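You operate a simulated robot arm through the tools that you are given. There is no shell and no other tool. Be economical: measure what you need, move in short steps, check, and stop when the job is done.

Carry out the task below with a simulated robot arm. There is one attempt and no reset: what you move stays moved.

JOB
Bleed at the white BLEED knob till the foam is gone, pump up to green and shut PUMP.
Fine: shut the knob again; PUMP all the way; never into the red; leave the other levers, the red SET knob and the other pipes alone.

Only the result counts: the job must be done as asked and must still hold three seconds after the hand-in. Knocking over, shifting, dropping, spilling or breaking anything else fails it.

ROBOT AND FRAMES
A 6-joint arm with a two-finger parallel gripper, fixed in place. Base frame: the origin is at the foot of the arm, x ahead of it, y to its left, z up; the work surface is at about z = 854. Units: mm, degrees, N and s.
With the tool pointing down near the work surface it reaches from about 260 to 680 mm from the base axis. Its first joint turns from -66.0 to 66.0 degrees. Payload 2.9 kg.
The tool frame sits at the grasp point between the pads (the TCP): z along the fingers, y along the line on which they close. The tips reach 30 mm beyond it. Largest opening 110 mm; finger width 20, thickness 10; the body of the gripper, 48 by 112 mm, starts 55 mm behind the TCP.
Orientation is that of the tool frame in the base frame, as [roll, pitch, yaw] about the fixed x, y, z axes, in that order (R = Rz(yaw) Ry(pitch) Rx(roll)). With the fingers straight down and closing along the base's y, the tool's x points along the base's -x, its y along +y and its z along -z.

CONTROLS
- The arm moves only by the tool drive_tool. Its argument "steps" is a list of rows, each a list of 3 entries, a list of its own where there are three numbers: the shift along the base's x, y, z in mm, then the turn, a rotation vector about the base's x, y, z in degrees, then the finger opening in mm, from 0 to 110. In form: [[[tx, ty, tz], [rx, ry, rz], gripper], ...]. A call has 1 to 8 rows; each row is the pose to reach, as a shift and turn from the pose commanded when the call began. A row lasts 0.2 s, in which the tool goes at most 50 mm and 8.6 degrees; a call with a longer step from one row to the next is refused whole, and so is a gripper value outside its range. Where a pose cannot be reached the arm comes as near as it can. A force on the tool above 40 N (or 10 N above the force at the start of the call, whichever is more), or a blocked arm, ends the call early, and 0.2 s more pass. The fingers move at their own pace (about 108 mm/s each) and stop on an object; they squeeze with about 44 N. The grip force told is the motor's: it shows also when the fingers shut on nothing. Time passes only in rows, and 0.2 s behind the last, so rows that repeat a pose let the fingers close. The reply holds the time, the measured pose of the TCP, the force on the tool along the base axes, the opening and the grip force, in the units named above and with some noise.
- Cameras (640 x 400 px; columns grow to the right, rows downward): "scene" is fixed at [78.6, 436.3, 1383.8]; the picture's right is [-0.74, -0.68, 0.00], its down [-0.39, 0.43, -0.81] and it looks along [0.55, -0.60, -0.58] (base axes); focal length 214 px, centre (320, 200). "wrist" rides on the gripper at [73, 17, -103] in the tool frame; the picture's right is [-0.23, 0.97, 0.00], its down [-0.76, -0.18, -0.62] and it looks along [-0.61, -0.14, 0.78] (tool axes); focal length 222 px, centre (320, 200). There is no depth. A picture from a camera that has moved, and an enlarged one, comes with that camera's place and axes in the base frame and with its lens.
- snapshot(camera): a new picture of that camera. No time passes.
- zoom(camera, box): a new picture of the part [left, top, right, bottom] of that camera's present view, enlarged. No time passes.
- sign_off(): hands the job in; it is judged then, once.

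Go step by step. Nothing tells you positions but the pictures and the camera data: compare them with the known pose of the tool, close in by small moves and look again before you grip or let go. The budget is 120 turns and 84 pictures, counting those below and the enlarged ones. Unless the task says otherwise, let go and move clear before handing in, and close with one line.

The tools are called after "Emit:" by a JSON object that holds its "fn" and its "kwargs". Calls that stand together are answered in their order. drive_tool: Moves the arm, as the interface text tells. Its arguments: {"type":"object","properties":{"steps":{"type":"array"}},"required":["steps"]} The other tools are called the same way: snapshot (camera) takes a picture; zoom (camera, box) takes an enlarged picture of a part of a camera's view; sign_off () hands the job in.

At the start:

```text
time_s: 0.0
position: [238.7, -207.3, 1315.9]
orientation: [-179.9, 0.1, -180.0]
contact_force: [0.3, -1.0, 0.4]
opening: 110.2
grasp_force: 0.1
```

scene: 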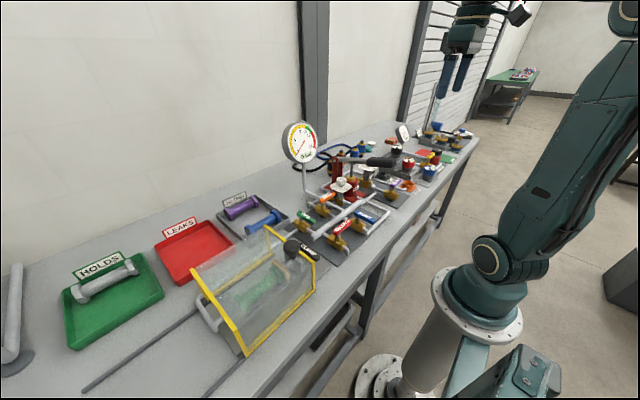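
wrist: 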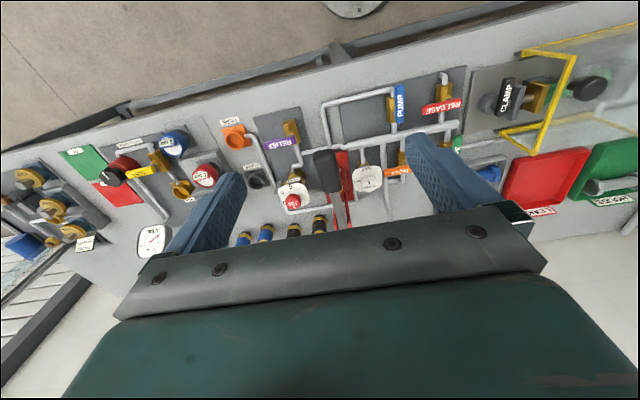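

I see a bench with a hydraulic test manifold, pump handle, gauge and levers. I zoom in on both cameras to identify parts.

Emit:
{"fn": "zoom", "kwargs": {"camera": "scene", "box": [270, 110, 430, 270]}}

Emit:
{"fn": "zoom", "kwargs": {"camera": "wrist", "box": [220, 60, 500, 240]}}

```text
2.50 times, centred on (350, 190) of scene
camera zoom: at [78.6, 436.3, 1383.8], right [-0.74, -0.68, 0.0], down [-0.39, 0.43, -0.81], along [0.55, -0.6, -0.58], focal length 536 px, centre (245, 225)
```

zoom: 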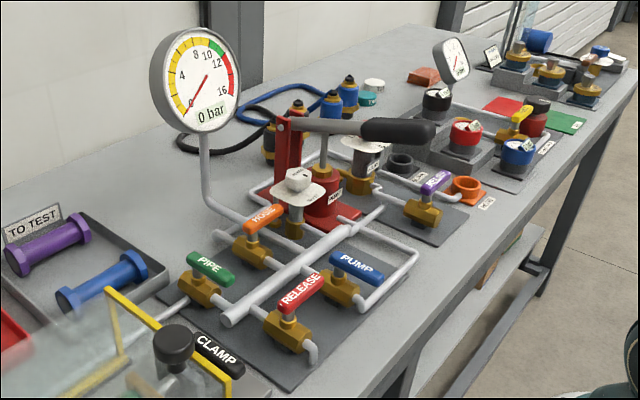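

```text
2.22 times, centred on (360, 150) of wrist
camera zoom: at [167.3, -190.4, 1418.7], right [0.23, 0.97, 0.0], down [0.76, -0.18, 0.63], along [0.61, -0.14, -0.78], focal length 494 px, centre (231, 311)
```

zoom: 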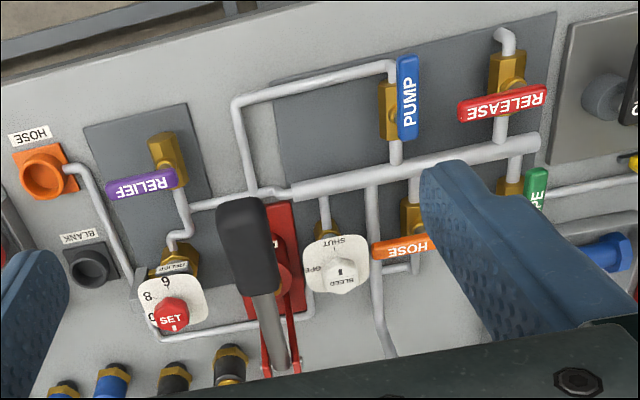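

Bleed knob appears at about (497,-142,966), pump grip about (387,-228,1050). I look closer for details of the dial and the foam.

Emit:
{"fn": "zoom", "kwargs": {"camera": "scene", "box": [315, 140, 395, 240]}}

Emit:
{"fn": "zoom", "kwargs": {"camera": "wrist", "box": [300, 130, 420, 215]}}

```text
4.00 times, centred on (355, 190) of scene
camera zoom: at [78.6, 436.3, 1383.8], right [-0.74, -0.68, 0.0], down [-0.39, 0.43, -0.81], along [0.55, -0.6, -0.58], focal length 858 px, centre (180, 240)
```

zoom: 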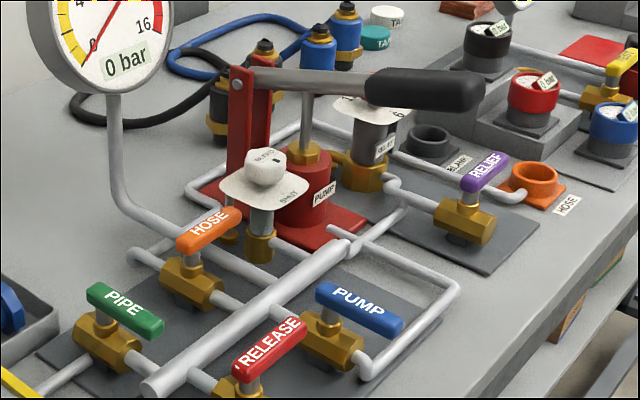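

```text
4.71 times, centred on (360, 172) of wrist
camera zoom: at [167.3, -190.4, 1418.7], right [0.23, 0.97, 0.0], down [0.76, -0.18, 0.63], along [0.61, -0.14, -0.78], focal length 1045 px, centre (132, 329)
```

zoom: 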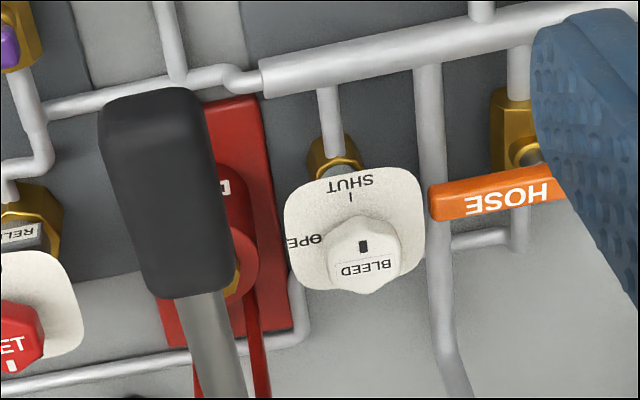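

Dial: SHUT toward the robot, OPEN toward -y (so opening is counter-clockwise), pointer at SHUT. PUMP is open (along x). I go over the knob to look closer.

Emit:
{"fn": "drive_tool", "kwargs": {"steps": [[[32, 11, -28], [0, 0, 0], 110], [[64, 22, -56], [0, 0, 0], 110], [[96, 33, -84], [0, 0, 0], 110], [[128, 44, -112], [0, 0, 0], 110], [[160, 55, -140], [0, 0, 0], 110], [[191, 65, -166], [0, 0, 0], 110]]}}

Emit:
{"fn": "snapshot", "kwargs": {"camera": "wrist"}}

Emit:
{"fn": "snapshot", "kwargs": {"camera": "scene"}}

```text
time_s: 1.4
position: [426.6, -140.1, 1146.7]
orientation: [-179.9, 0.2, -180.0]
contact_force: [0.0, 0.9, -0.1]
opening: 109.8
grasp_force: 0.0
```

```text
77 pictures are left
camera wrist: at [356.9, -122.4, 1250.7], right [0.23, 0.97, 0.0], down [0.76, -0.18, 0.63], along [0.61, -0.14, -0.78], focal length 222 px, centre (320, 200)
```

wrist: 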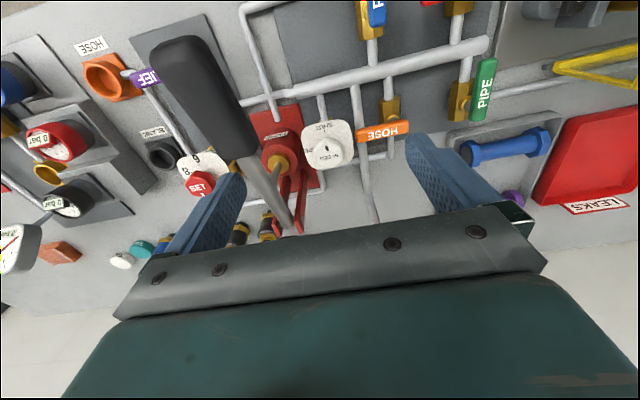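

```text
76 pictures are left
```

scene: 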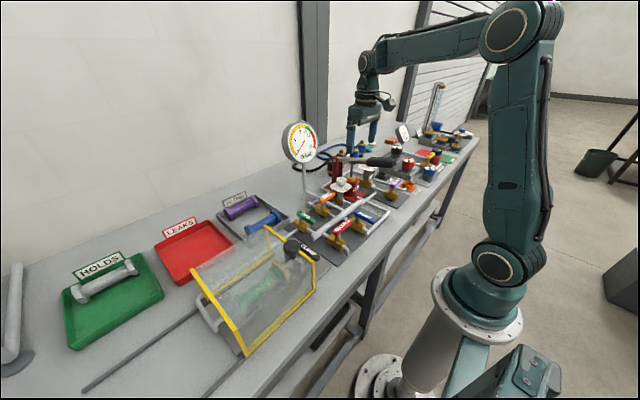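

Emit:
{"fn": "zoom", "kwargs": {"camera": "wrist", "box": [270, 90, 370, 190]}}

Emit:
{"fn": "zoom", "kwargs": {"camera": "scene", "box": [320, 165, 360, 205]}}

```text
4.00 times, centred on (320, 140) of wrist
camera zoom: at [356.9, -122.4, 1250.7], right [0.23, 0.97, 0.0], down [0.76, -0.18, 0.63], along [0.61, -0.14, -0.78], focal length 888 px, centre (320, 440)
```

zoom: 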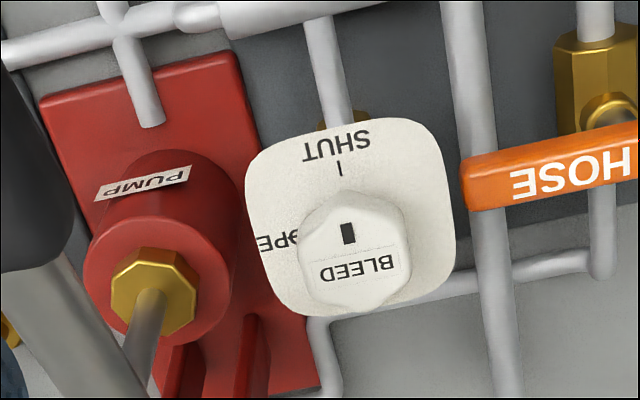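

```text
10.00 times, centred on (340, 185) of scene
camera zoom: at [78.6, 436.3, 1383.8], right [-0.74, -0.68, 0.0], down [-0.39, 0.43, -0.81], along [0.55, -0.6, -0.58], focal length 2145 px, centre (120, 350)
```

zoom: 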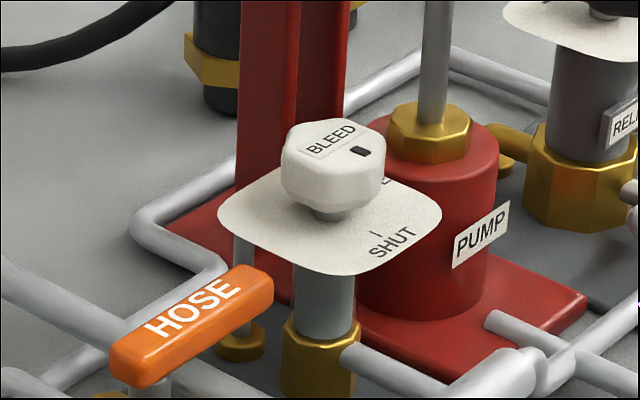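

Knob top triangulates to about (497,-142,969), ~39 mm wide. I turn the gripper -90° so I can later turn it +90° with the camera on the free side, and move above the knob.

Emit:
{"fn": "drive_tool", "kwargs": {"steps": [[[10, 0, 0], [0, 0, -8.5], 80], [[20, 0, 0], [0, 0, -17], 80], [[30, 0, 0], [0, 0, -25.5], 80], [[40, 0, 0], [0, 0, -34], 80], [[50, 0, 0], [0, 0, -42.5], 80], [[60, 0, 0], [0, 0, -51], 80], [[67, 0, 0], [0, 0, -59.5], 80], [[67, 0, 0], [0, 0, -68], 80]]}}

Emit:
{"fn": "drive_tool", "kwargs": {"steps": [[[0, 0, -20], [0, 0, -8], 80], [[0, 0, -50], [0, 0, -16], 80], [[0, 0, -80], [0, 0, -22], 80], [[0, 0, -100], [0, 0, -22], 80], [[0, 0, -100], [0, 0, -22], 80]]}}

Emit:
{"fn": "snapshot", "kwargs": {"camera": "wrist"}}

Emit:
{"fn": "zoom", "kwargs": {"camera": "scene", "box": [290, 110, 410, 230]}}

```text
time_s: 3.2
position: [497.4, -144.2, 1149.6]
orientation: [-179.9, 0.0, 111.8]
contact_force: [0.3, -0.1, 0.3]
opening: 79.9
grasp_force: 0.0
```

```text
time_s: 4.4
position: [495.7, -145.3, 1050.6]
orientation: [-179.9, 0.1, 90.1]
contact_force: [-0.1, 0.2, 0.5]
opening: 79.8
grasp_force: 0.1
```

```text
73 pictures are left
camera wrist: at [514.0, -72.1, 1153.0], right [0.97, -0.23, 0.0], down [-0.18, -0.76, 0.63], along [-0.14, -0.61, -0.78], focal length 222 px, centre (320, 200)
```

wrist: 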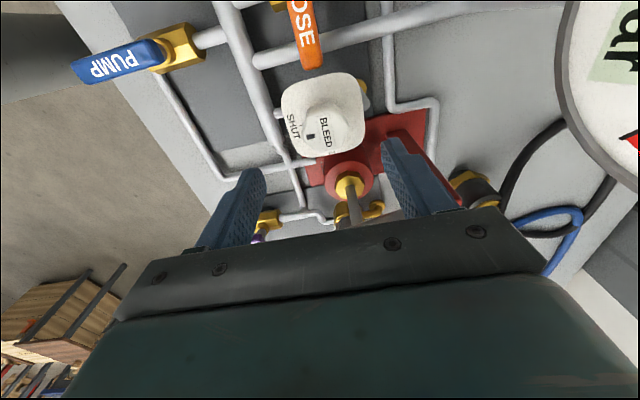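

```text
3.33 times, centred on (350, 170) of scene
camera zoom: at [78.6, 436.3, 1383.8], right [-0.74, -0.68, 0.0], down [-0.39, 0.43, -0.81], along [0.55, -0.6, -0.58], focal length 715 px, centre (220, 300)
```

zoom: 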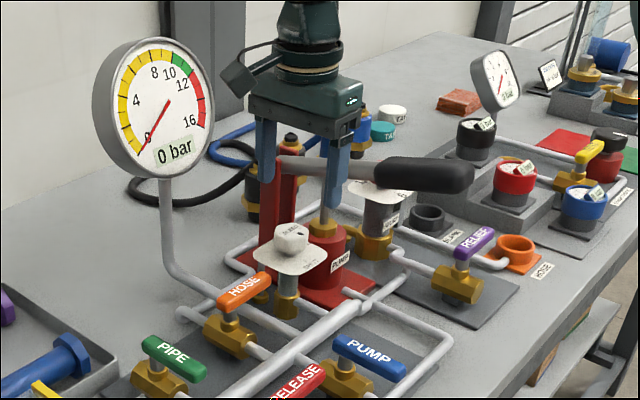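

Alignment is good: knob about 3 mm toward +x of the TCP. I go down partway and check.

Emit:
{"fn": "drive_tool", "kwargs": {"steps": [[[2.5, 0, -20], [0, 0, 0], 80], [[2.5, 0, -45], [0, 0, 0], 80], [[2.5, 0, -45], [0, 0, 0], 80]]}}

Emit:
{"fn": "snapshot", "kwargs": {"camera": "wrist"}}

Emit:
{"fn": "zoom", "kwargs": {"camera": "scene", "box": [300, 140, 380, 220]}}

```text
time_s: 5.2
position: [497.9, -145.1, 1005.9]
orientation: [-179.9, 0.1, 90.0]
contact_force: [-0.1, -0.9, 0.0]
opening: 80.1
grasp_force: 0.0
```

```text
71 pictures are left
camera wrist: at [515.8, -71.1, 1108.0], right [0.97, -0.23, 0.0], down [-0.18, -0.76, 0.63], along [-0.14, -0.61, -0.78], focal length 222 px, centre (320, 200)
```

wrist: 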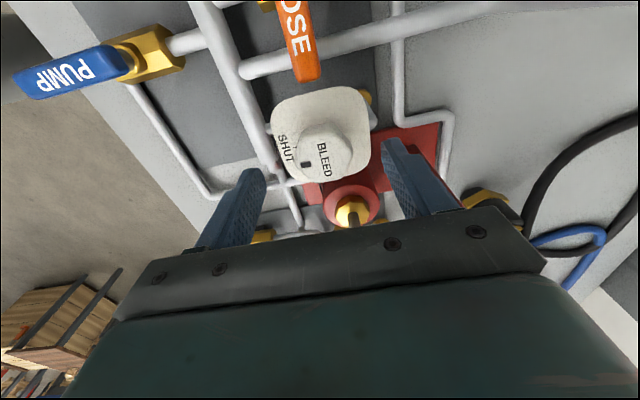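

```text
5.00 times, centred on (340, 180) of scene
camera zoom: at [78.6, 436.3, 1383.8], right [-0.74, -0.68, 0.0], down [-0.39, 0.43, -0.81], along [0.55, -0.6, -0.58], focal length 1072 px, centre (220, 300)
```

zoom: 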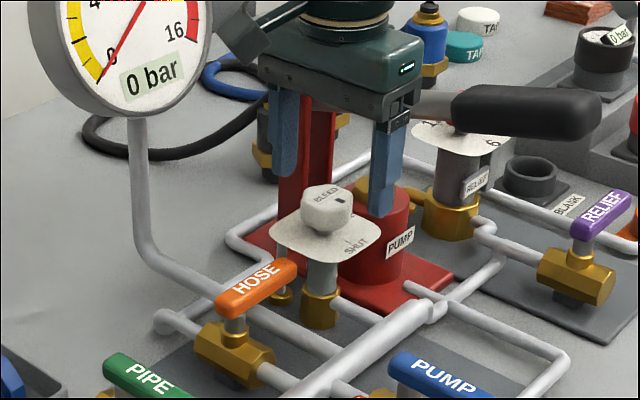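

Emit:
{"fn": "drive_tool", "kwargs": {"steps": [[[3.5, 1, -10], [0, 0, 0], 80], [[3.5, 1, -25], [0, 0, 0], 80], [[3.5, 1, -25], [0, 0, 0], 80]]}}

Emit:
{"fn": "snapshot", "kwargs": {"camera": "wrist"}}

Emit:
{"fn": "zoom", "kwargs": {"camera": "scene", "box": [300, 140, 380, 220]}}

```text
time_s: 6.0
position: [502.1, -143.7, 981.2]
orientation: [180.0, 0.1, 90.0]
contact_force: [-0.1, 0.0, 0.8]
opening: 80.1
grasp_force: 0.0
```

```text
69 pictures are left
camera wrist: at [520.7, -70.3, 1083.1], right [0.97, -0.23, 0.0], down [-0.18, -0.76, 0.63], along [-0.14, -0.61, -0.78], focal length 222 px, centre (320, 200)
```

wrist: 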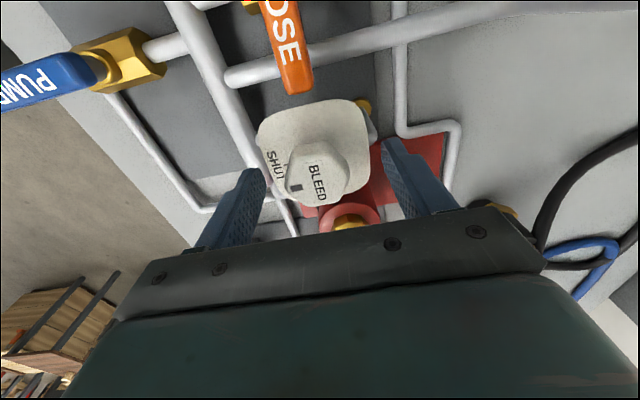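

```text
5.00 times, centred on (340, 180) of scene
camera zoom: at [78.6, 436.3, 1383.8], right [-0.74, -0.68, 0.0], down [-0.39, 0.43, -0.81], along [0.55, -0.6, -0.58], focal length 1072 px, centre (220, 300)
```

zoom: 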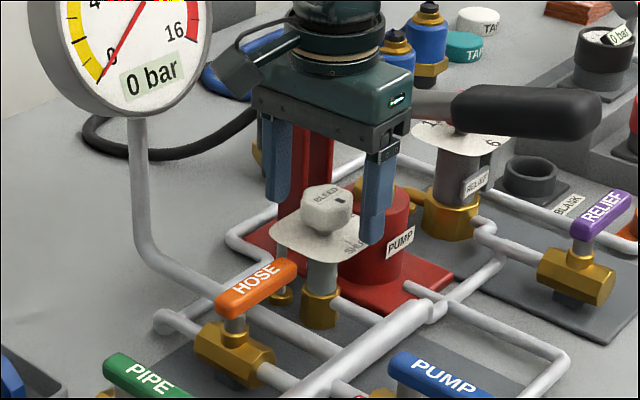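

Emit:
{"fn": "zoom", "kwargs": {"camera": "wrist", "box": [230, 90, 410, 220]}}

```text
3.08 times, centred on (320, 155) of wrist
camera zoom: at [520.7, -70.3, 1083.1], right [0.97, -0.23, 0.0], down [-0.18, -0.76, 0.63], along [-0.14, -0.61, -0.78], focal length 684 px, centre (320, 338)
```

zoom: 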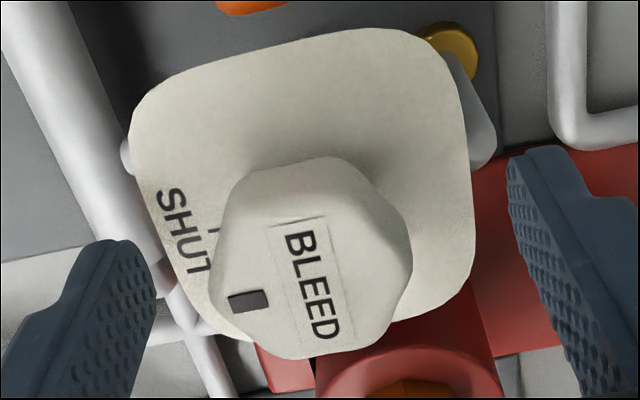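

The knob is hexagonal with flats toward ±y, so I turn the gripper 30° further to close on flats, and re-centre slightly.

Emit:
{"fn": "drive_tool", "kwargs": {"steps": [[[-1, -0.5, 0], [0, 0, -8], 80], [[-2, -1, 0], [0, 0, -16], 80], [[-2, -1, 0], [0, 0, -24], 80], [[-2, -1, 0], [0, 0, -30], 80], [[-2, -1, 0], [0, 0, -30], 80]]}}

Emit:
{"fn": "zoom", "kwargs": {"camera": "wrist", "box": [210, 80, 430, 230]}}

Emit:
{"fn": "zoom", "kwargs": {"camera": "scene", "box": [300, 130, 380, 210]}}

```text
time_s: 7.2
position: [500.7, -143.2, 980.7]
orientation: [-179.9, 0.0, 59.9]
contact_force: [-0.3, 0.3, 0.0]
opening: 79.8
grasp_force: 0.1
```

```text
2.67 times, centred on (320, 155) of wrist
camera zoom: at [553.2, -88.2, 1082.8], right [0.73, -0.68, 0.0], down [-0.53, -0.57, 0.63], along [-0.43, -0.46, -0.78], focal length 592 px, centre (320, 320)
```

zoom: 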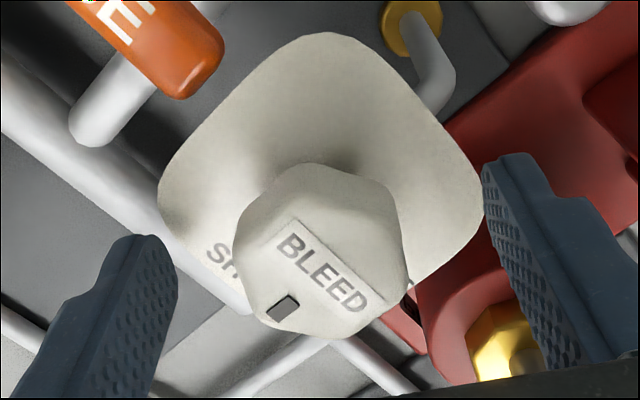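

```text
5.00 times, centred on (340, 170) of scene
camera zoom: at [78.6, 436.3, 1383.8], right [-0.74, -0.68, 0.0], down [-0.39, 0.43, -0.81], along [0.55, -0.6, -0.58], focal length 1072 px, centre (220, 350)
```

zoom: 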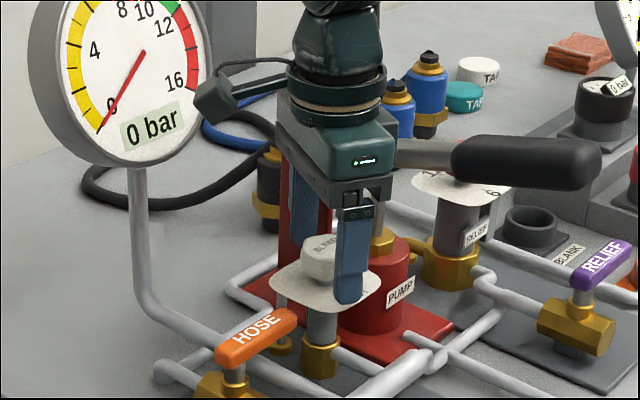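

Flats face the fingers now and the knob is centred. I close on it.

Emit:
{"fn": "drive_tool", "kwargs": {"steps": [[[0, 0, 0], [0, 0, 0], 50], [[0, 0, 0], [0, 0, 0], 30], [[0, 0, 0], [0, 0, 0], 20], [[0, 0, 0], [0, 0, 0], 20]]}}

Emit:
{"fn": "zoom", "kwargs": {"camera": "wrist", "box": [210, 80, 430, 230]}}

```text
time_s: 8.2
position: [501.6, -144.1, 980.2]
orientation: [-180.0, 0.1, 60.1]
contact_force: [0.3, -0.9, -0.3]
opening: 39.2
grasp_force: 45.3
```

```text
2.67 times, centred on (320, 155) of wrist
camera zoom: at [553.1, -88.2, 1082.8], right [0.73, -0.68, 0.0], down [-0.53, -0.57, 0.63], along [-0.43, -0.46, -0.78], focal length 592 px, centre (320, 320)
```

zoom: 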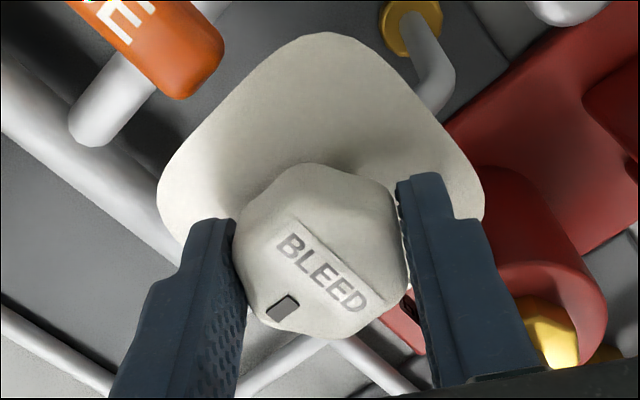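

Gripped at 39 mm. Now turn the knob counter-clockwise toward OPEN.

Emit:
{"fn": "drive_tool", "kwargs": {"steps": [[[0, 0, 0], [0, 0, 8], 20], [[0, 0, 0], [0, 0, 16], 20], [[0, 0, 0], [0, 0, 24], 20], [[0, 0, 0], [0, 0, 32], 20], [[0, 0, 0], [0, 0, 40], 20], [[0, 0, 0], [0, 0, 45], 20]]}}

Emit:
{"fn": "zoom", "kwargs": {"camera": "wrist", "box": [210, 80, 430, 230]}}

Emit:
{"fn": "zoom", "kwargs": {"camera": "scene", "box": [280, 110, 400, 230]}}

```text
time_s: 9.6
position: [499.3, -143.3, 979.9]
orientation: [-179.8, 0.1, 105.1]
contact_force: [-3.0, -8.5, -2.4]
opening: 39.1
grasp_force: 45.1
```

```text
2.67 times, centred on (320, 155) of wrist
camera zoom: at [498.6, -67.7, 1082.8], right [1.0, 0.03, 0.0], down [0.03, -0.78, 0.63], along [0.02, -0.62, -0.78], focal length 592 px, centre (320, 320)
```

zoom: 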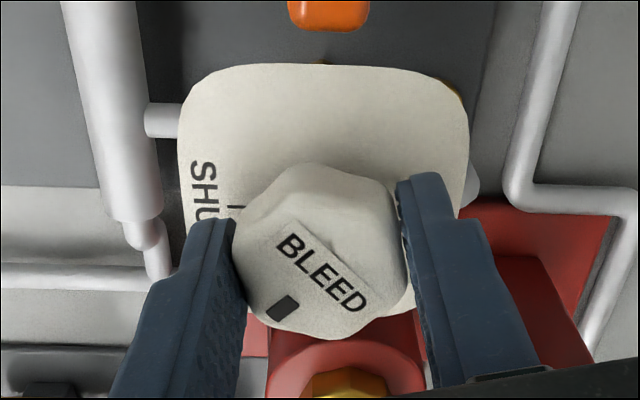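

```text
3.33 times, centred on (340, 170) of scene
camera zoom: at [78.6, 436.0, 1383.9], right [-0.74, -0.68, 0.0], down [-0.39, 0.43, -0.81], along [0.55, -0.6, -0.58], focal length 715 px, centre (253, 300)
```

zoom: 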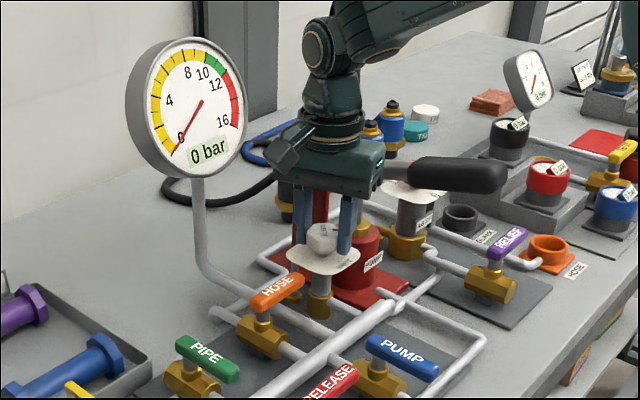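

Emit:
{"fn": "drive_tool", "kwargs": {"steps": [[[0, 0, 0], [0, 0, 8], 20], [[0, 0, 0], [0, 0, 16], 20], [[0, 0, 0], [0, 0, 24], 20], [[0, 0, 0], [0, 0, 32], 20], [[0, 0, 0], [0, 0, 39], 20], [[0, 0, 0], [0, 0, 45], 20]]}}

Emit:
{"fn": "snapshot", "kwargs": {"camera": "wrist"}}

Emit:
{"fn": "zoom", "kwargs": {"camera": "scene", "box": [280, 110, 400, 230]}}

```text
time_s: 11.0
position: [497.9, -144.6, 980.2]
orientation: [-179.9, -0.2, 150.0]
contact_force: [-23.9, -12.8, 0.1]
opening: 39.5
grasp_force: 44.9
```

```text
61 pictures are left
camera wrist: at [446.0, -92.0, 1083.1], right [0.68, 0.73, 0.0], down [0.57, -0.53, 0.62], along [0.45, -0.43, -0.78], focal length 222 px, centre (320, 200)
```

wrist: 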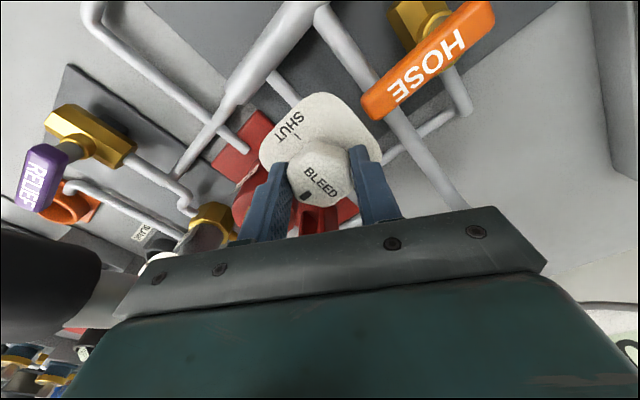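

```text
3.33 times, centred on (340, 170) of scene
camera zoom: at [78.0, 435.9, 1383.9], right [-0.74, -0.68, 0.0], down [-0.39, 0.43, -0.81], along [0.55, -0.6, -0.58], focal length 715 px, centre (253, 300)
```

zoom: 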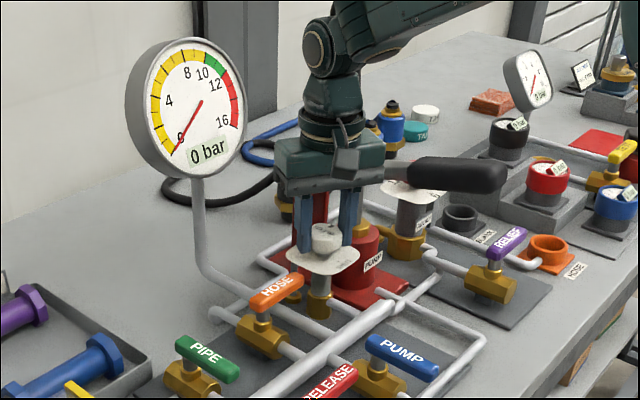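

Knob pointer is at OPEN. Release it, rise, and look.

Emit:
{"fn": "drive_tool", "kwargs": {"steps": [[[0, 0, 0], [0, 0, 0], 50], [[0, 0, 0], [0, 0, 0], 80], [[0, 0, 20], [0, 0, 0], 80], [[0, 0, 60], [0, 0, 0], 80], [[0, 0, 105], [0, 0, 0], 80], [[0, 0, 140], [0, 0, 0], 80]]}}

Emit:
{"fn": "snapshot", "kwargs": {"camera": "wrist"}}

Emit:
{"fn": "zoom", "kwargs": {"camera": "scene", "box": [280, 110, 400, 230]}}

```text
time_s: 12.4
position: [499.5, -145.1, 1120.7]
orientation: [-179.9, 0.1, 150.0]
contact_force: [-0.6, 0.1, -0.4]
opening: 79.9
grasp_force: 0.2
```

```text
59 pictures are left
camera wrist: at [445.8, -92.9, 1222.1], right [0.68, 0.73, 0.0], down [0.57, -0.53, 0.62], along [0.46, -0.43, -0.78], focal length 222 px, centre (320, 200)
```

wrist: 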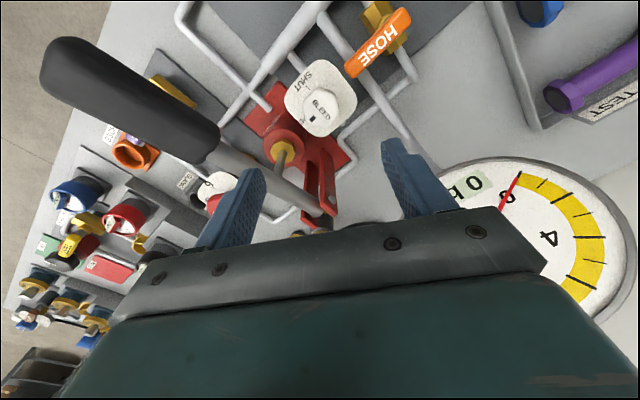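

```text
3.33 times, centred on (340, 170) of scene
camera zoom: at [78.6, 436.3, 1383.8], right [-0.74, -0.68, 0.0], down [-0.39, 0.43, -0.81], along [0.55, -0.6, -0.58], focal length 715 px, centre (253, 300)
```

zoom: 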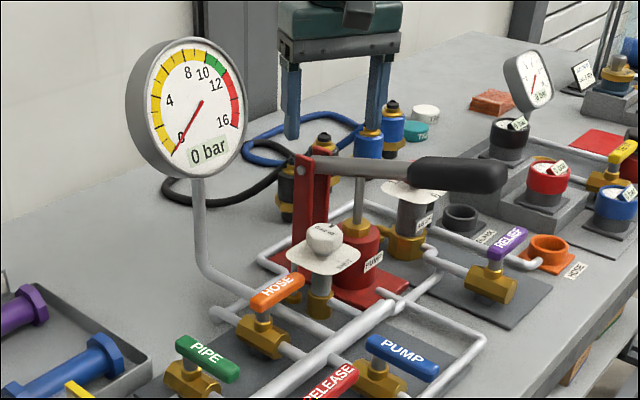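

Emit:
{"fn": "zoom", "kwargs": {"camera": "wrist", "box": [270, 50, 370, 150]}}

Emit:
{"fn": "zoom", "kwargs": {"camera": "scene", "box": [330, 140, 390, 200]}}

```text
4.00 times, centred on (320, 100) of wrist
camera zoom: at [445.8, -92.9, 1222.1], right [0.68, 0.73, 0.0], down [0.57, -0.53, 0.62], along [0.46, -0.43, -0.78], focal length 888 px, centre (320, 600)
```

zoom: 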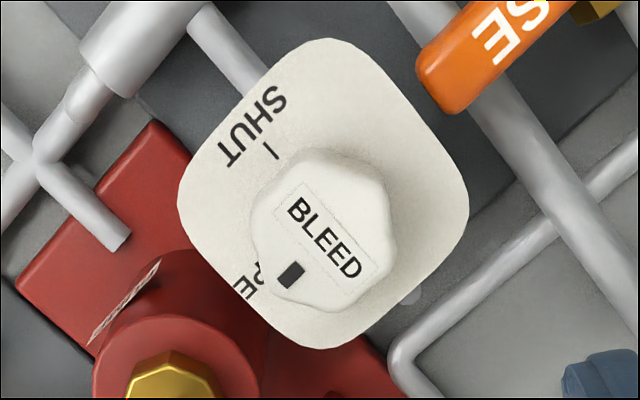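

```text
6.67 times, centred on (360, 170) of scene
camera zoom: at [78.6, 436.3, 1383.8], right [-0.74, -0.68, 0.0], down [-0.39, 0.43, -0.81], along [0.55, -0.6, -0.58], focal length 1430 px, centre (53, 400)
```

zoom: 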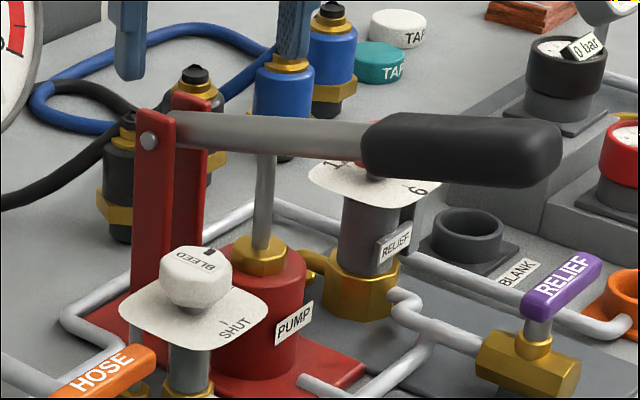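

BLEED is at OPEN. The pump lever pivots near (586,-224,1000), with the grip centre near (388,-224,1051), raised about 14°. I move above the grip.

Emit:
{"fn": "drive_tool", "kwargs": {"steps": [[[0, 0, 30], [0, 0, 8], 80], [[-30, -20, 30], [0, 0, 16], 80], [[-60, -40, 30], [0, 0, 24], 80], [[-90, -60, 30], [0, 0, 30], 80], [[-114, -80, 30], [0, 0, 30], 80], [[-114, -80, 10], [0, 0, 30], 80], [[-114, -80, 10], [0, 0, 30], 80]]}}

Emit:
{"fn": "snapshot", "kwargs": {"camera": "wrist"}}

Emit:
{"fn": "zoom", "kwargs": {"camera": "scene", "box": [310, 110, 410, 210]}}

```text
time_s: 14.0
position: [384.9, -224.2, 1129.5]
orientation: [-179.8, 0.0, 180.0]
contact_force: [0.5, -0.1, -0.1]
opening: 80.1
grasp_force: 0.1
```

```text
55 pictures are left
camera wrist: at [313.4, -205.9, 1232.8], right [0.23, 0.97, 0.0], down [0.76, -0.18, 0.63], along [0.61, -0.14, -0.78], focal length 222 px, centre (320, 200)
```

wrist: 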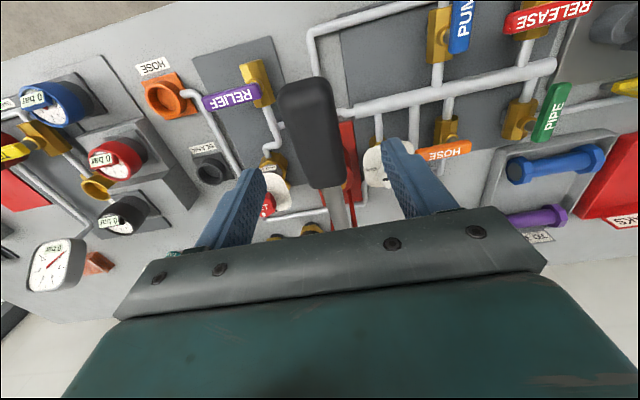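

```text
4.00 times, centred on (360, 160) of scene
camera zoom: at [78.6, 436.3, 1383.8], right [-0.74, -0.68, 0.0], down [-0.39, 0.43, -0.81], along [0.55, -0.6, -0.58], focal length 858 px, centre (160, 360)
```

zoom: 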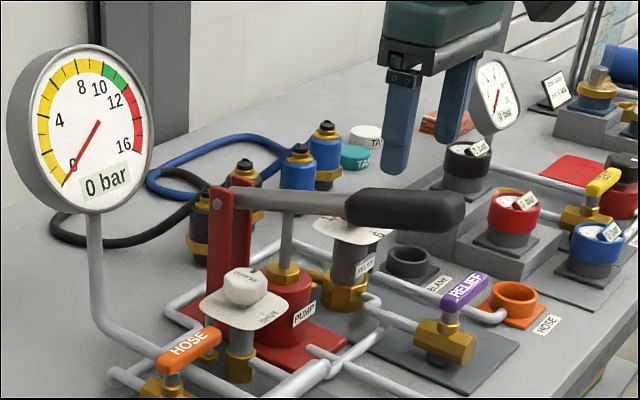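

Handle is aligned at y=-224, ~31 mm wide. Descend and grip it.

Emit:
{"fn": "drive_tool", "kwargs": {"steps": [[[0, 0, -30], [0, 0, 0], 80], [[0, 0, -60], [0, 0, 0], 80], [[0, 0, -78], [0, 0, 0], 80], [[0, 0, -78], [0, 0, 0], 80]]}}

Emit:
{"fn": "zoom", "kwargs": {"camera": "scene", "box": [310, 110, 410, 210]}}

Emit:
{"fn": "snapshot", "kwargs": {"camera": "wrist"}}

```text
time_s: 15.0
position: [387.3, -224.4, 1051.7]
orientation: [-179.9, 0.1, 179.9]
contact_force: [-0.9, 0.7, 0.1]
opening: 80.0
grasp_force: 0.0
```

```text
4.00 times, centred on (360, 160) of scene
camera zoom: at [78.6, 436.3, 1383.8], right [-0.74, -0.68, 0.0], down [-0.39, 0.43, -0.81], along [0.55, -0.6, -0.58], focal length 858 px, centre (160, 360)
```

zoom: 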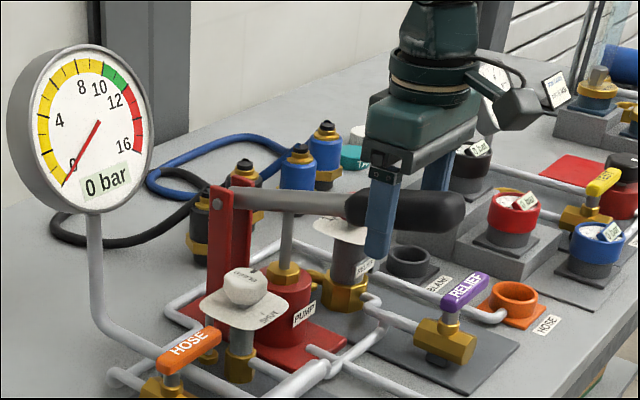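

```text
52 pictures are left
camera wrist: at [316.0, -206.0, 1154.4], right [0.23, 0.97, 0.0], down [0.76, -0.18, 0.63], along [0.61, -0.14, -0.78], focal length 222 px, centre (320, 200)
```

wrist: 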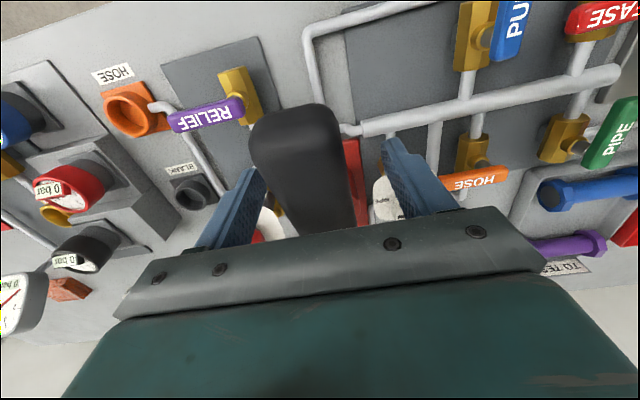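

Emit:
{"fn": "drive_tool", "kwargs": {"steps": [[[0, 0, 0], [0, 0, 0], 50], [[0, 0, 0], [0, 0, 0], 30], [[0, 0, 0], [0, 0, 0], 20], [[0, 0, 0], [0, 0, 0], 20]]}}

Emit:
{"fn": "drive_tool", "kwargs": {"steps": [[[-1, 0, -8], [0, -2, 0], 20], [[-2, 0, -16], [0, -4.5, 0], 20]]}}

Emit:
{"fn": "zoom", "kwargs": {"camera": "scene", "box": [270, 110, 410, 230]}}

```text
time_s: 16.0
position: [386.3, -227.8, 1051.7]
orientation: [-179.6, 0.3, 179.7]
contact_force: [0.8, -10.7, -4.3]
opening: 41.7
grasp_force: 45.1
stopped in row 4: the force on the tool passed its limit (the readings are from after the stop); the commanded pose is now the measured one
```

```text
time_s: 16.6
position: [384.0, -227.6, 1036.4]
orientation: [-179.7, 4.7, 179.6]
contact_force: [-10.3, -10.4, 1.9]
opening: 41.9
grasp_force: 45.0
```

```text
3.33 times, centred on (340, 170) of scene
camera zoom: at [78.3, 436.0, 1383.9], right [-0.74, -0.68, 0.0], down [-0.39, 0.43, -0.81], along [0.55, -0.6, -0.58], focal length 715 px, centre (253, 300)
```

zoom: 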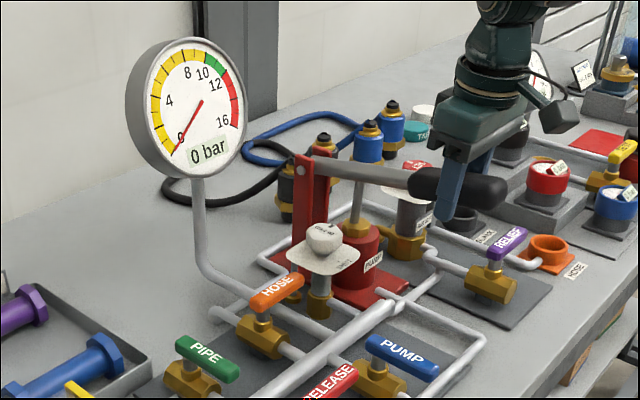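

The lever moves freely. Continue the down-stroke along the arc.

Emit:
{"fn": "drive_tool", "kwargs": {"steps": [[[-2, -1, -15], [0, -4.2, 0], 20], [[-3, -1.5, -29], [0, -8.4, 0], 20], [[-3, -1.5, -43], [0, -12.6, 0], 20], [[-2, -1.5, -57], [0, -16.6, 0], 20]]}}

Emit:
{"fn": "zoom", "kwargs": {"camera": "scene", "box": [270, 110, 410, 230]}}

Emit:
{"fn": "snapshot", "kwargs": {"camera": "wrist"}}

```text
time_s: 17.6
position: [381.7, -228.2, 976.8]
orientation: [-180.0, 21.3, 179.7]
contact_force: [-11.6, 6.2, 2.0]
opening: 41.6
grasp_force: 44.9
```

```text
3.33 times, centred on (340, 170) of scene
camera zoom: at [78.3, 436.4, 1383.7], right [-0.74, -0.68, 0.0], down [-0.39, 0.43, -0.81], along [0.55, -0.6, -0.58], focal length 715 px, centre (253, 300)
```

zoom: 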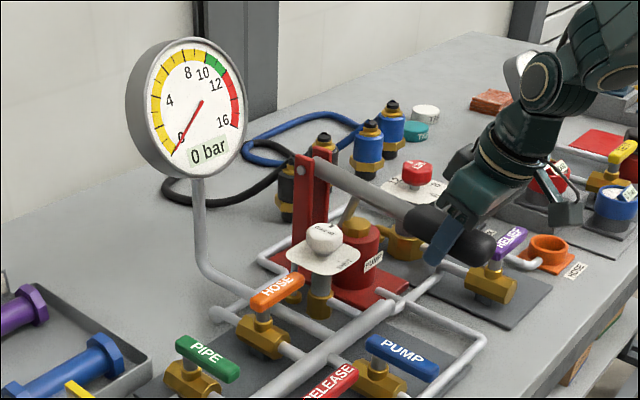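

```text
49 pictures are left
camera wrist: at [278.5, -209.3, 1046.9], right [0.22, 0.97, 0.08], down [0.48, -0.18, 0.86], along [0.85, -0.15, -0.51], focal length 222 px, centre (320, 200)
```

wrist: 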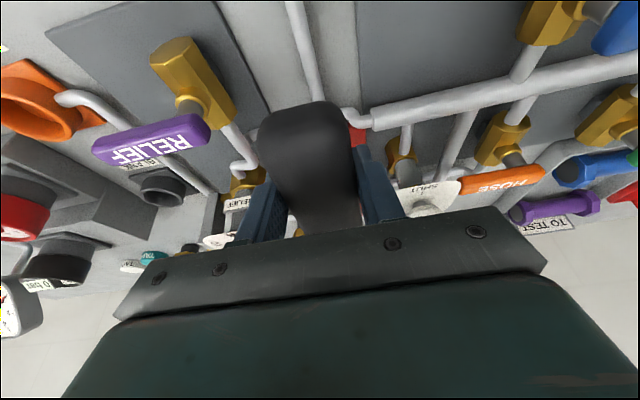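

Emit:
{"fn": "zoom", "kwargs": {"camera": "scene", "box": [325, 170, 355, 210]}}

Emit:
{"fn": "drive_tool", "kwargs": {"steps": [[[2, 0, -12], [0, -3.5, 0], 20], [[4, 0, -24], [0, -7, 0], 20]]}}

```text
10.00 times, centred on (340, 190) of scene
camera zoom: at [78.3, 436.4, 1383.7], right [-0.74, -0.68, 0.0], down [-0.39, 0.43, -0.81], along [0.55, -0.6, -0.58], focal length 2145 px, centre (120, 300)
```

zoom: 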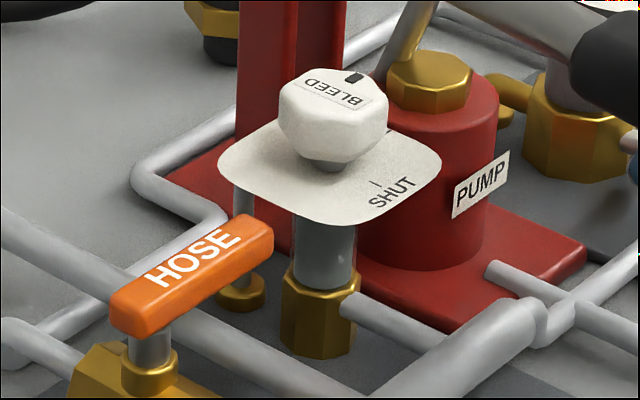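

```text
time_s: 18.1
position: [385.9, -227.6, 970.3]
orientation: [-179.9, 25.4, 179.9]
contact_force: [-16.7, 5.8, 23.6]
opening: 41.7
grasp_force: 44.9
stopped in row 2: the force on the tool passed its limit (the readings are from after the stop); the commanded pose is now the measured one
```

Bottom stop is at z≈970. Return the lever up, checking the top.

Emit:
{"fn": "drive_tool", "kwargs": {"steps": [[[-2, 0, 16], [0, 4.5, 0], 20], [[-4, 0, 32], [0, 9, 0], 20], [[-4, 0, 48], [0, 13.5, 0], 20], [[-2, 0, 64], [0, 18, 0], 20], [[1, 0, 80], [0, 22.5, 0], 20], [[4, 0, 92], [0, 26, 0], 20]]}}

Emit:
{"fn": "zoom", "kwargs": {"camera": "scene", "box": [270, 110, 410, 230]}}

```text
time_s: 19.5
position: [388.8, -228.8, 1057.6]
orientation: [179.9, -1.2, 180.0]
contact_force: [-1.4, 8.5, -33.3]
opening: 42.2
grasp_force: 44.5
```

```text
3.33 times, centred on (340, 170) of scene
camera zoom: at [78.9, 436.3, 1383.8], right [-0.74, -0.68, 0.0], down [-0.39, 0.43, -0.81], along [0.55, -0.6, -0.58], focal length 715 px, centre (253, 300)
```

zoom: 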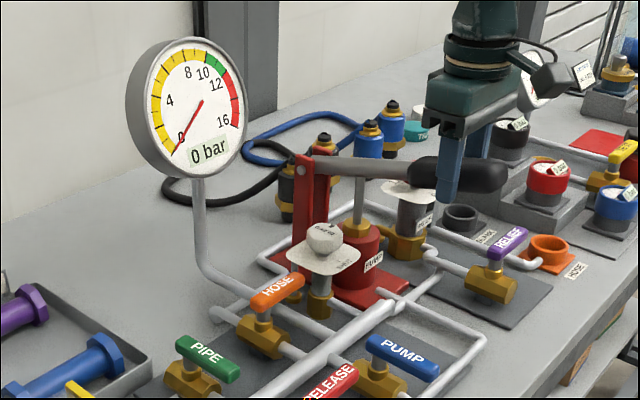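

Now a second down-stroke, with a look at the bleed mid-stroke.

Emit:
{"fn": "drive_tool", "kwargs": {"steps": [[[-3, 0, -18], [0, -4.5, 0], 20], [[-6, 0, -34], [0, -9, 0], 20], [[-7, 0, -50], [0, -13.5, 0], 20]]}}

Emit:
{"fn": "zoom", "kwargs": {"camera": "scene", "box": [320, 170, 360, 210]}}

Emit:
{"fn": "snapshot", "kwargs": {"camera": "wrist"}}

```text
time_s: 20.3
position: [381.8, -228.0, 1009.3]
orientation: [-180.0, 12.6, 179.9]
contact_force: [-20.8, 17.5, 8.7]
opening: 41.8
grasp_force: 44.8
```

```text
10.00 times, centred on (340, 190) of scene
camera zoom: at [77.9, 436.8, 1383.6], right [-0.74, -0.68, 0.0], down [-0.39, 0.43, -0.81], along [0.55, -0.6, -0.58], focal length 2145 px, centre (120, 300)
```

zoom: 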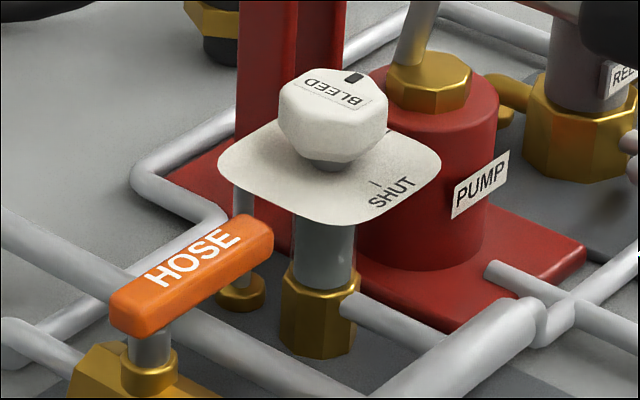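

```text
45 pictures are left
camera wrist: at [289.7, -209.6, 1093.6], right [0.22, 0.97, 0.05], down [0.61, -0.18, 0.77], along [0.76, -0.14, -0.63], focal length 222 px, centre (320, 200)
```

wrist: 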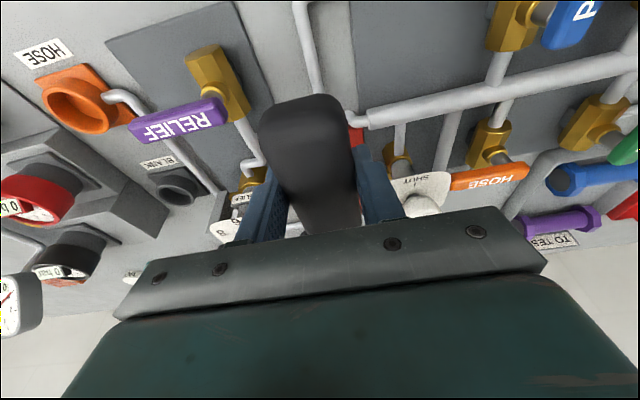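

Emit:
{"fn": "drive_tool", "kwargs": {"steps": [[[1, -1, -14], [0, -4, 0], 20], [[3, -1, -28], [0, -8, 0], 20], [[4, -1, -34], [0, -9.5, 0], 20]]}}

Emit:
{"fn": "zoom", "kwargs": {"camera": "scene", "box": [326, 186, 346, 206]}}

```text
time_s: 21.1
position: [387.3, -227.4, 976.2]
orientation: [179.9, 22.2, 180.0]
contact_force: [-24.3, 21.3, 22.7]
opening: 41.8
grasp_force: 44.4
```

```text
16.00 times, centred on (336, 196) of scene
camera zoom: at [77.7, 437.0, 1383.6], right [-0.74, -0.68, 0.0], down [-0.39, 0.43, -0.81], along [0.55, -0.6, -0.58], focal length 3432 px, centre (64, 264)
```

zoom: 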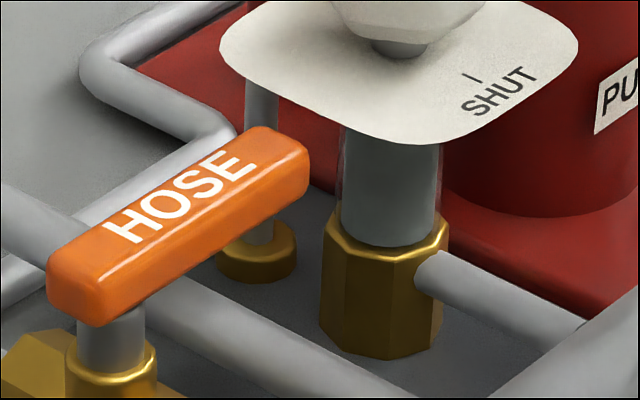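

Emit:
{"fn": "zoom", "kwargs": {"camera": "scene", "box": [334, 190, 342, 200]}}

Emit:
{"fn": "drive_tool", "kwargs": {"steps": [[[-3, -1, 16], [0, 4.5, 0], 20], [[-5, -2, 32], [0, 9, 0], 20], [[-5, -2, 48], [0, 13.5, 0], 20], [[-3, -2, 64], [0, 18, 0], 20], [[0, -2, 76], [0, 22, 0], 20], [[0, -2, 76], [0, 22, 0], 20]]}}

Emit:
{"fn": "drive_tool", "kwargs": {"steps": [[[-2, 0, -16], [0, -4.5, 0], 20], [[-4, 0, -32], [0, -9, 0], 20], [[-4, 0, -48], [0, -13.5, 0], 20], [[-2, 0, -62], [0, -17.5, 0], 20], [[0, 0, -74], [0, -21, 0], 20]]}}

Emit:
{"fn": "zoom", "kwargs": {"camera": "scene", "box": [326, 180, 346, 206]}}

```text
16.00 times, centred on (338, 195) of scene
camera zoom: at [77.7, 437.0, 1383.6], right [-0.74, -0.68, 0.0], down [-0.39, 0.43, -0.81], along [0.55, -0.6, -0.58], focal length 3432 px, centre (32, 280)
```

zoom: 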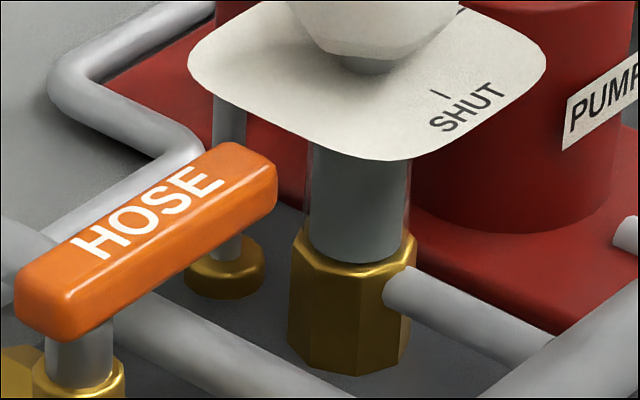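

```text
time_s: 21.9
position: [385.8, -227.7, 1024.8]
orientation: [179.8, 9.8, -179.4]
contact_force: [6.9, 9.6, -0.7]
opening: 41.9
grasp_force: 44.8
stopped in row 4: the force on the tool passed its limit (the readings are from after the stop); the commanded pose is now the measured one
```

```text
time_s: 22.9
position: [382.2, -227.1, 971.4]
orientation: [-179.8, 27.0, -179.1]
contact_force: [-7.8, 5.2, 16.7]
opening: 41.6
grasp_force: 45.0
stopped in row 4: the force on the tool passed its limit (the readings are from after the stop); the commanded pose is now the measured one
```

```text
15.38 times, centred on (336, 193) of scene
camera zoom: at [78.2, 436.5, 1383.7], right [-0.74, -0.68, 0.0], down [-0.39, 0.43, -0.81], along [0.55, -0.6, -0.58], focal length 3300 px, centre (74, 308)
```

zoom: 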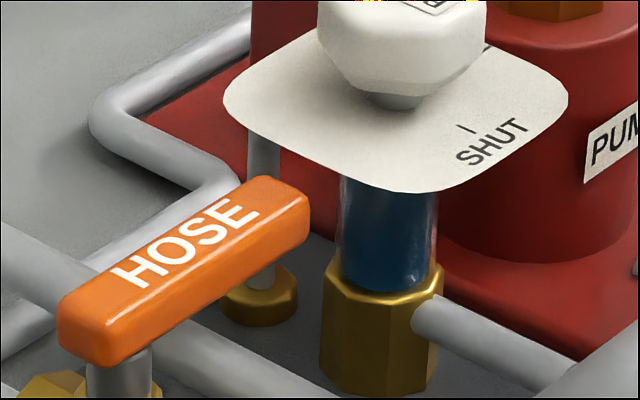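

The sight column turned from grey foam to clear blue, so the foam appears gone. I let go of the lever and return over the knob.

Emit:
{"fn": "drive_tool", "kwargs": {"steps": [[[0, 0, 0], [0, 0, 0], 60], [[0, 0, 0], [0, 0, 0], 80], [[-3, 0, 30], [0, 0, 0], 80], [[-6, 0, 75], [0, 4, 0], 80], [[-6, 0, 115], [0, 12, 0], 80], [[-3, 0, 150], [0, 20, 0], 80], [[0, 0, 180], [0, 27, 0], 80]]}}

Emit:
{"fn": "zoom", "kwargs": {"camera": "scene", "box": [300, 120, 400, 220]}}

```text
time_s: 24.5
position: [382.2, -227.2, 1151.8]
orientation: [179.8, -0.1, -179.2]
contact_force: [-0.1, 0.0, 0.8]
opening: 80.1
grasp_force: 0.0
```

```text
4.00 times, centred on (350, 170) of scene
camera zoom: at [78.6, 436.3, 1383.8], right [-0.74, -0.68, 0.0], down [-0.39, 0.43, -0.81], along [0.55, -0.6, -0.58], focal length 858 px, centre (200, 320)
```

zoom: 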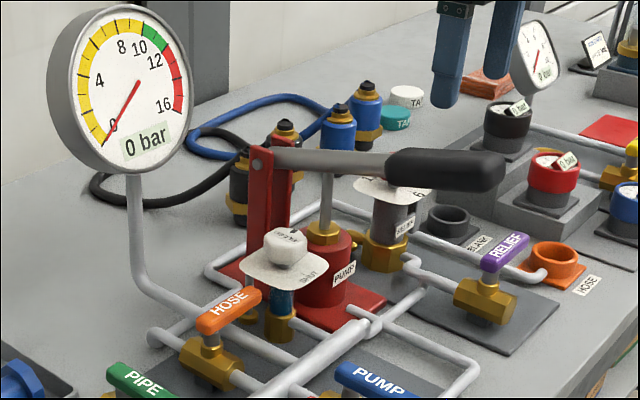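

Column is blue and the lever springs back up by itself. Move over the knob at the earlier end orientation (yaw 150).

Emit:
{"fn": "drive_tool", "kwargs": {"steps": [[[30, 22, 0], [0, 0, -8], 80], [[60, 44, 0], [0, 0, -16], 80], [[90, 64, 0], [0, 0, -24], 80], [[117.5, 83.5, 0], [0, 0, -30.8], 80], [[117.5, 83.5, -40], [0, 0, -30.8], 80], [[117.5, 83.5, -85], [0, 0, -30.8], 80], [[117.5, 83.5, -130], [0, 0, -30.8], 80], [[117.5, 83.5, -130], [0, 0, -30.8], 80]]}}

Emit:
{"fn": "zoom", "kwargs": {"camera": "wrist", "box": [210, 80, 430, 230]}}

Emit:
{"fn": "zoom", "kwargs": {"camera": "scene", "box": [300, 130, 380, 210]}}

```text
time_s: 26.3
position: [502.8, -146.0, 1017.1]
orientation: [179.8, 0.0, 150.2]
contact_force: [-0.5, -0.6, -0.9]
opening: 79.9
grasp_force: 0.1
```

```text
2.67 times, centred on (320, 155) of wrist
camera zoom: at [449.0, -94.8, 1120.4], right [0.68, 0.73, 0.0], down [0.57, -0.54, 0.62], along [0.46, -0.42, -0.78], focal length 592 px, centre (320, 320)
```

zoom: 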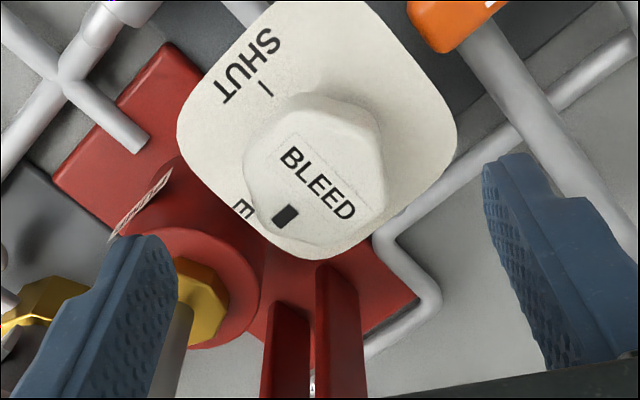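

```text
5.00 times, centred on (340, 170) of scene
camera zoom: at [78.6, 436.3, 1383.8], right [-0.74, -0.68, 0.0], down [-0.39, 0.43, -0.81], along [0.55, -0.6, -0.58], focal length 1072 px, centre (220, 350)
```

zoom: 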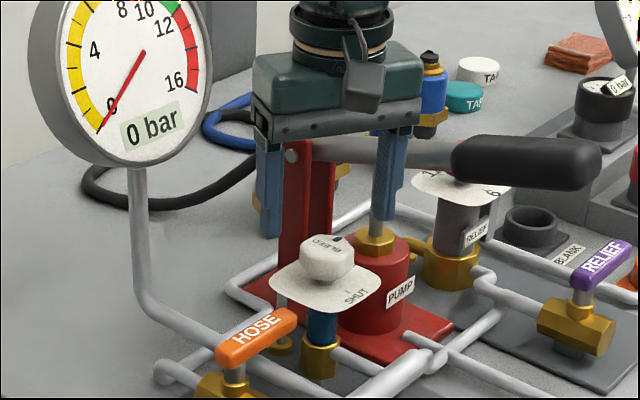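

Shift (-2,+3), descend and grip the knob.

Emit:
{"fn": "drive_tool", "kwargs": {"steps": [[[-2, 3, -15], [0, 0, 0], 80], [[-2, 3, -37], [0, 0, 0], 80], [[-2, 3, -37], [0, 0, 0], 80]]}}

Emit:
{"fn": "zoom", "kwargs": {"camera": "wrist", "box": [210, 80, 430, 230]}}

```text
time_s: 27.1
position: [500.8, -140.7, 981.4]
orientation: [179.9, -0.1, 150.1]
contact_force: [-0.2, -0.2, 0.0]
opening: 80.0
grasp_force: 0.0
```

```text
2.67 times, centred on (320, 155) of wrist
camera zoom: at [446.1, -89.3, 1084.0], right [0.68, 0.73, 0.0], down [0.57, -0.54, 0.62], along [0.46, -0.42, -0.78], focal length 592 px, centre (320, 320)
```

zoom: 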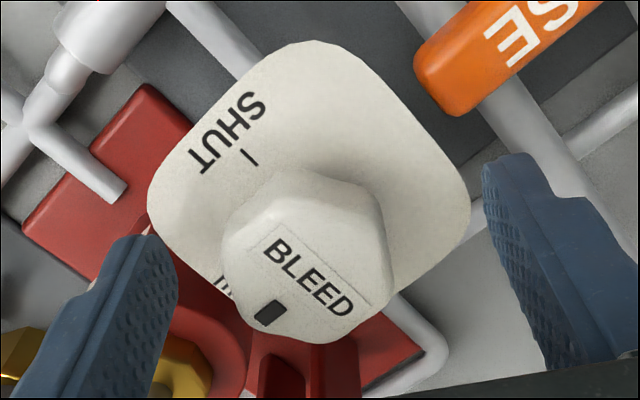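

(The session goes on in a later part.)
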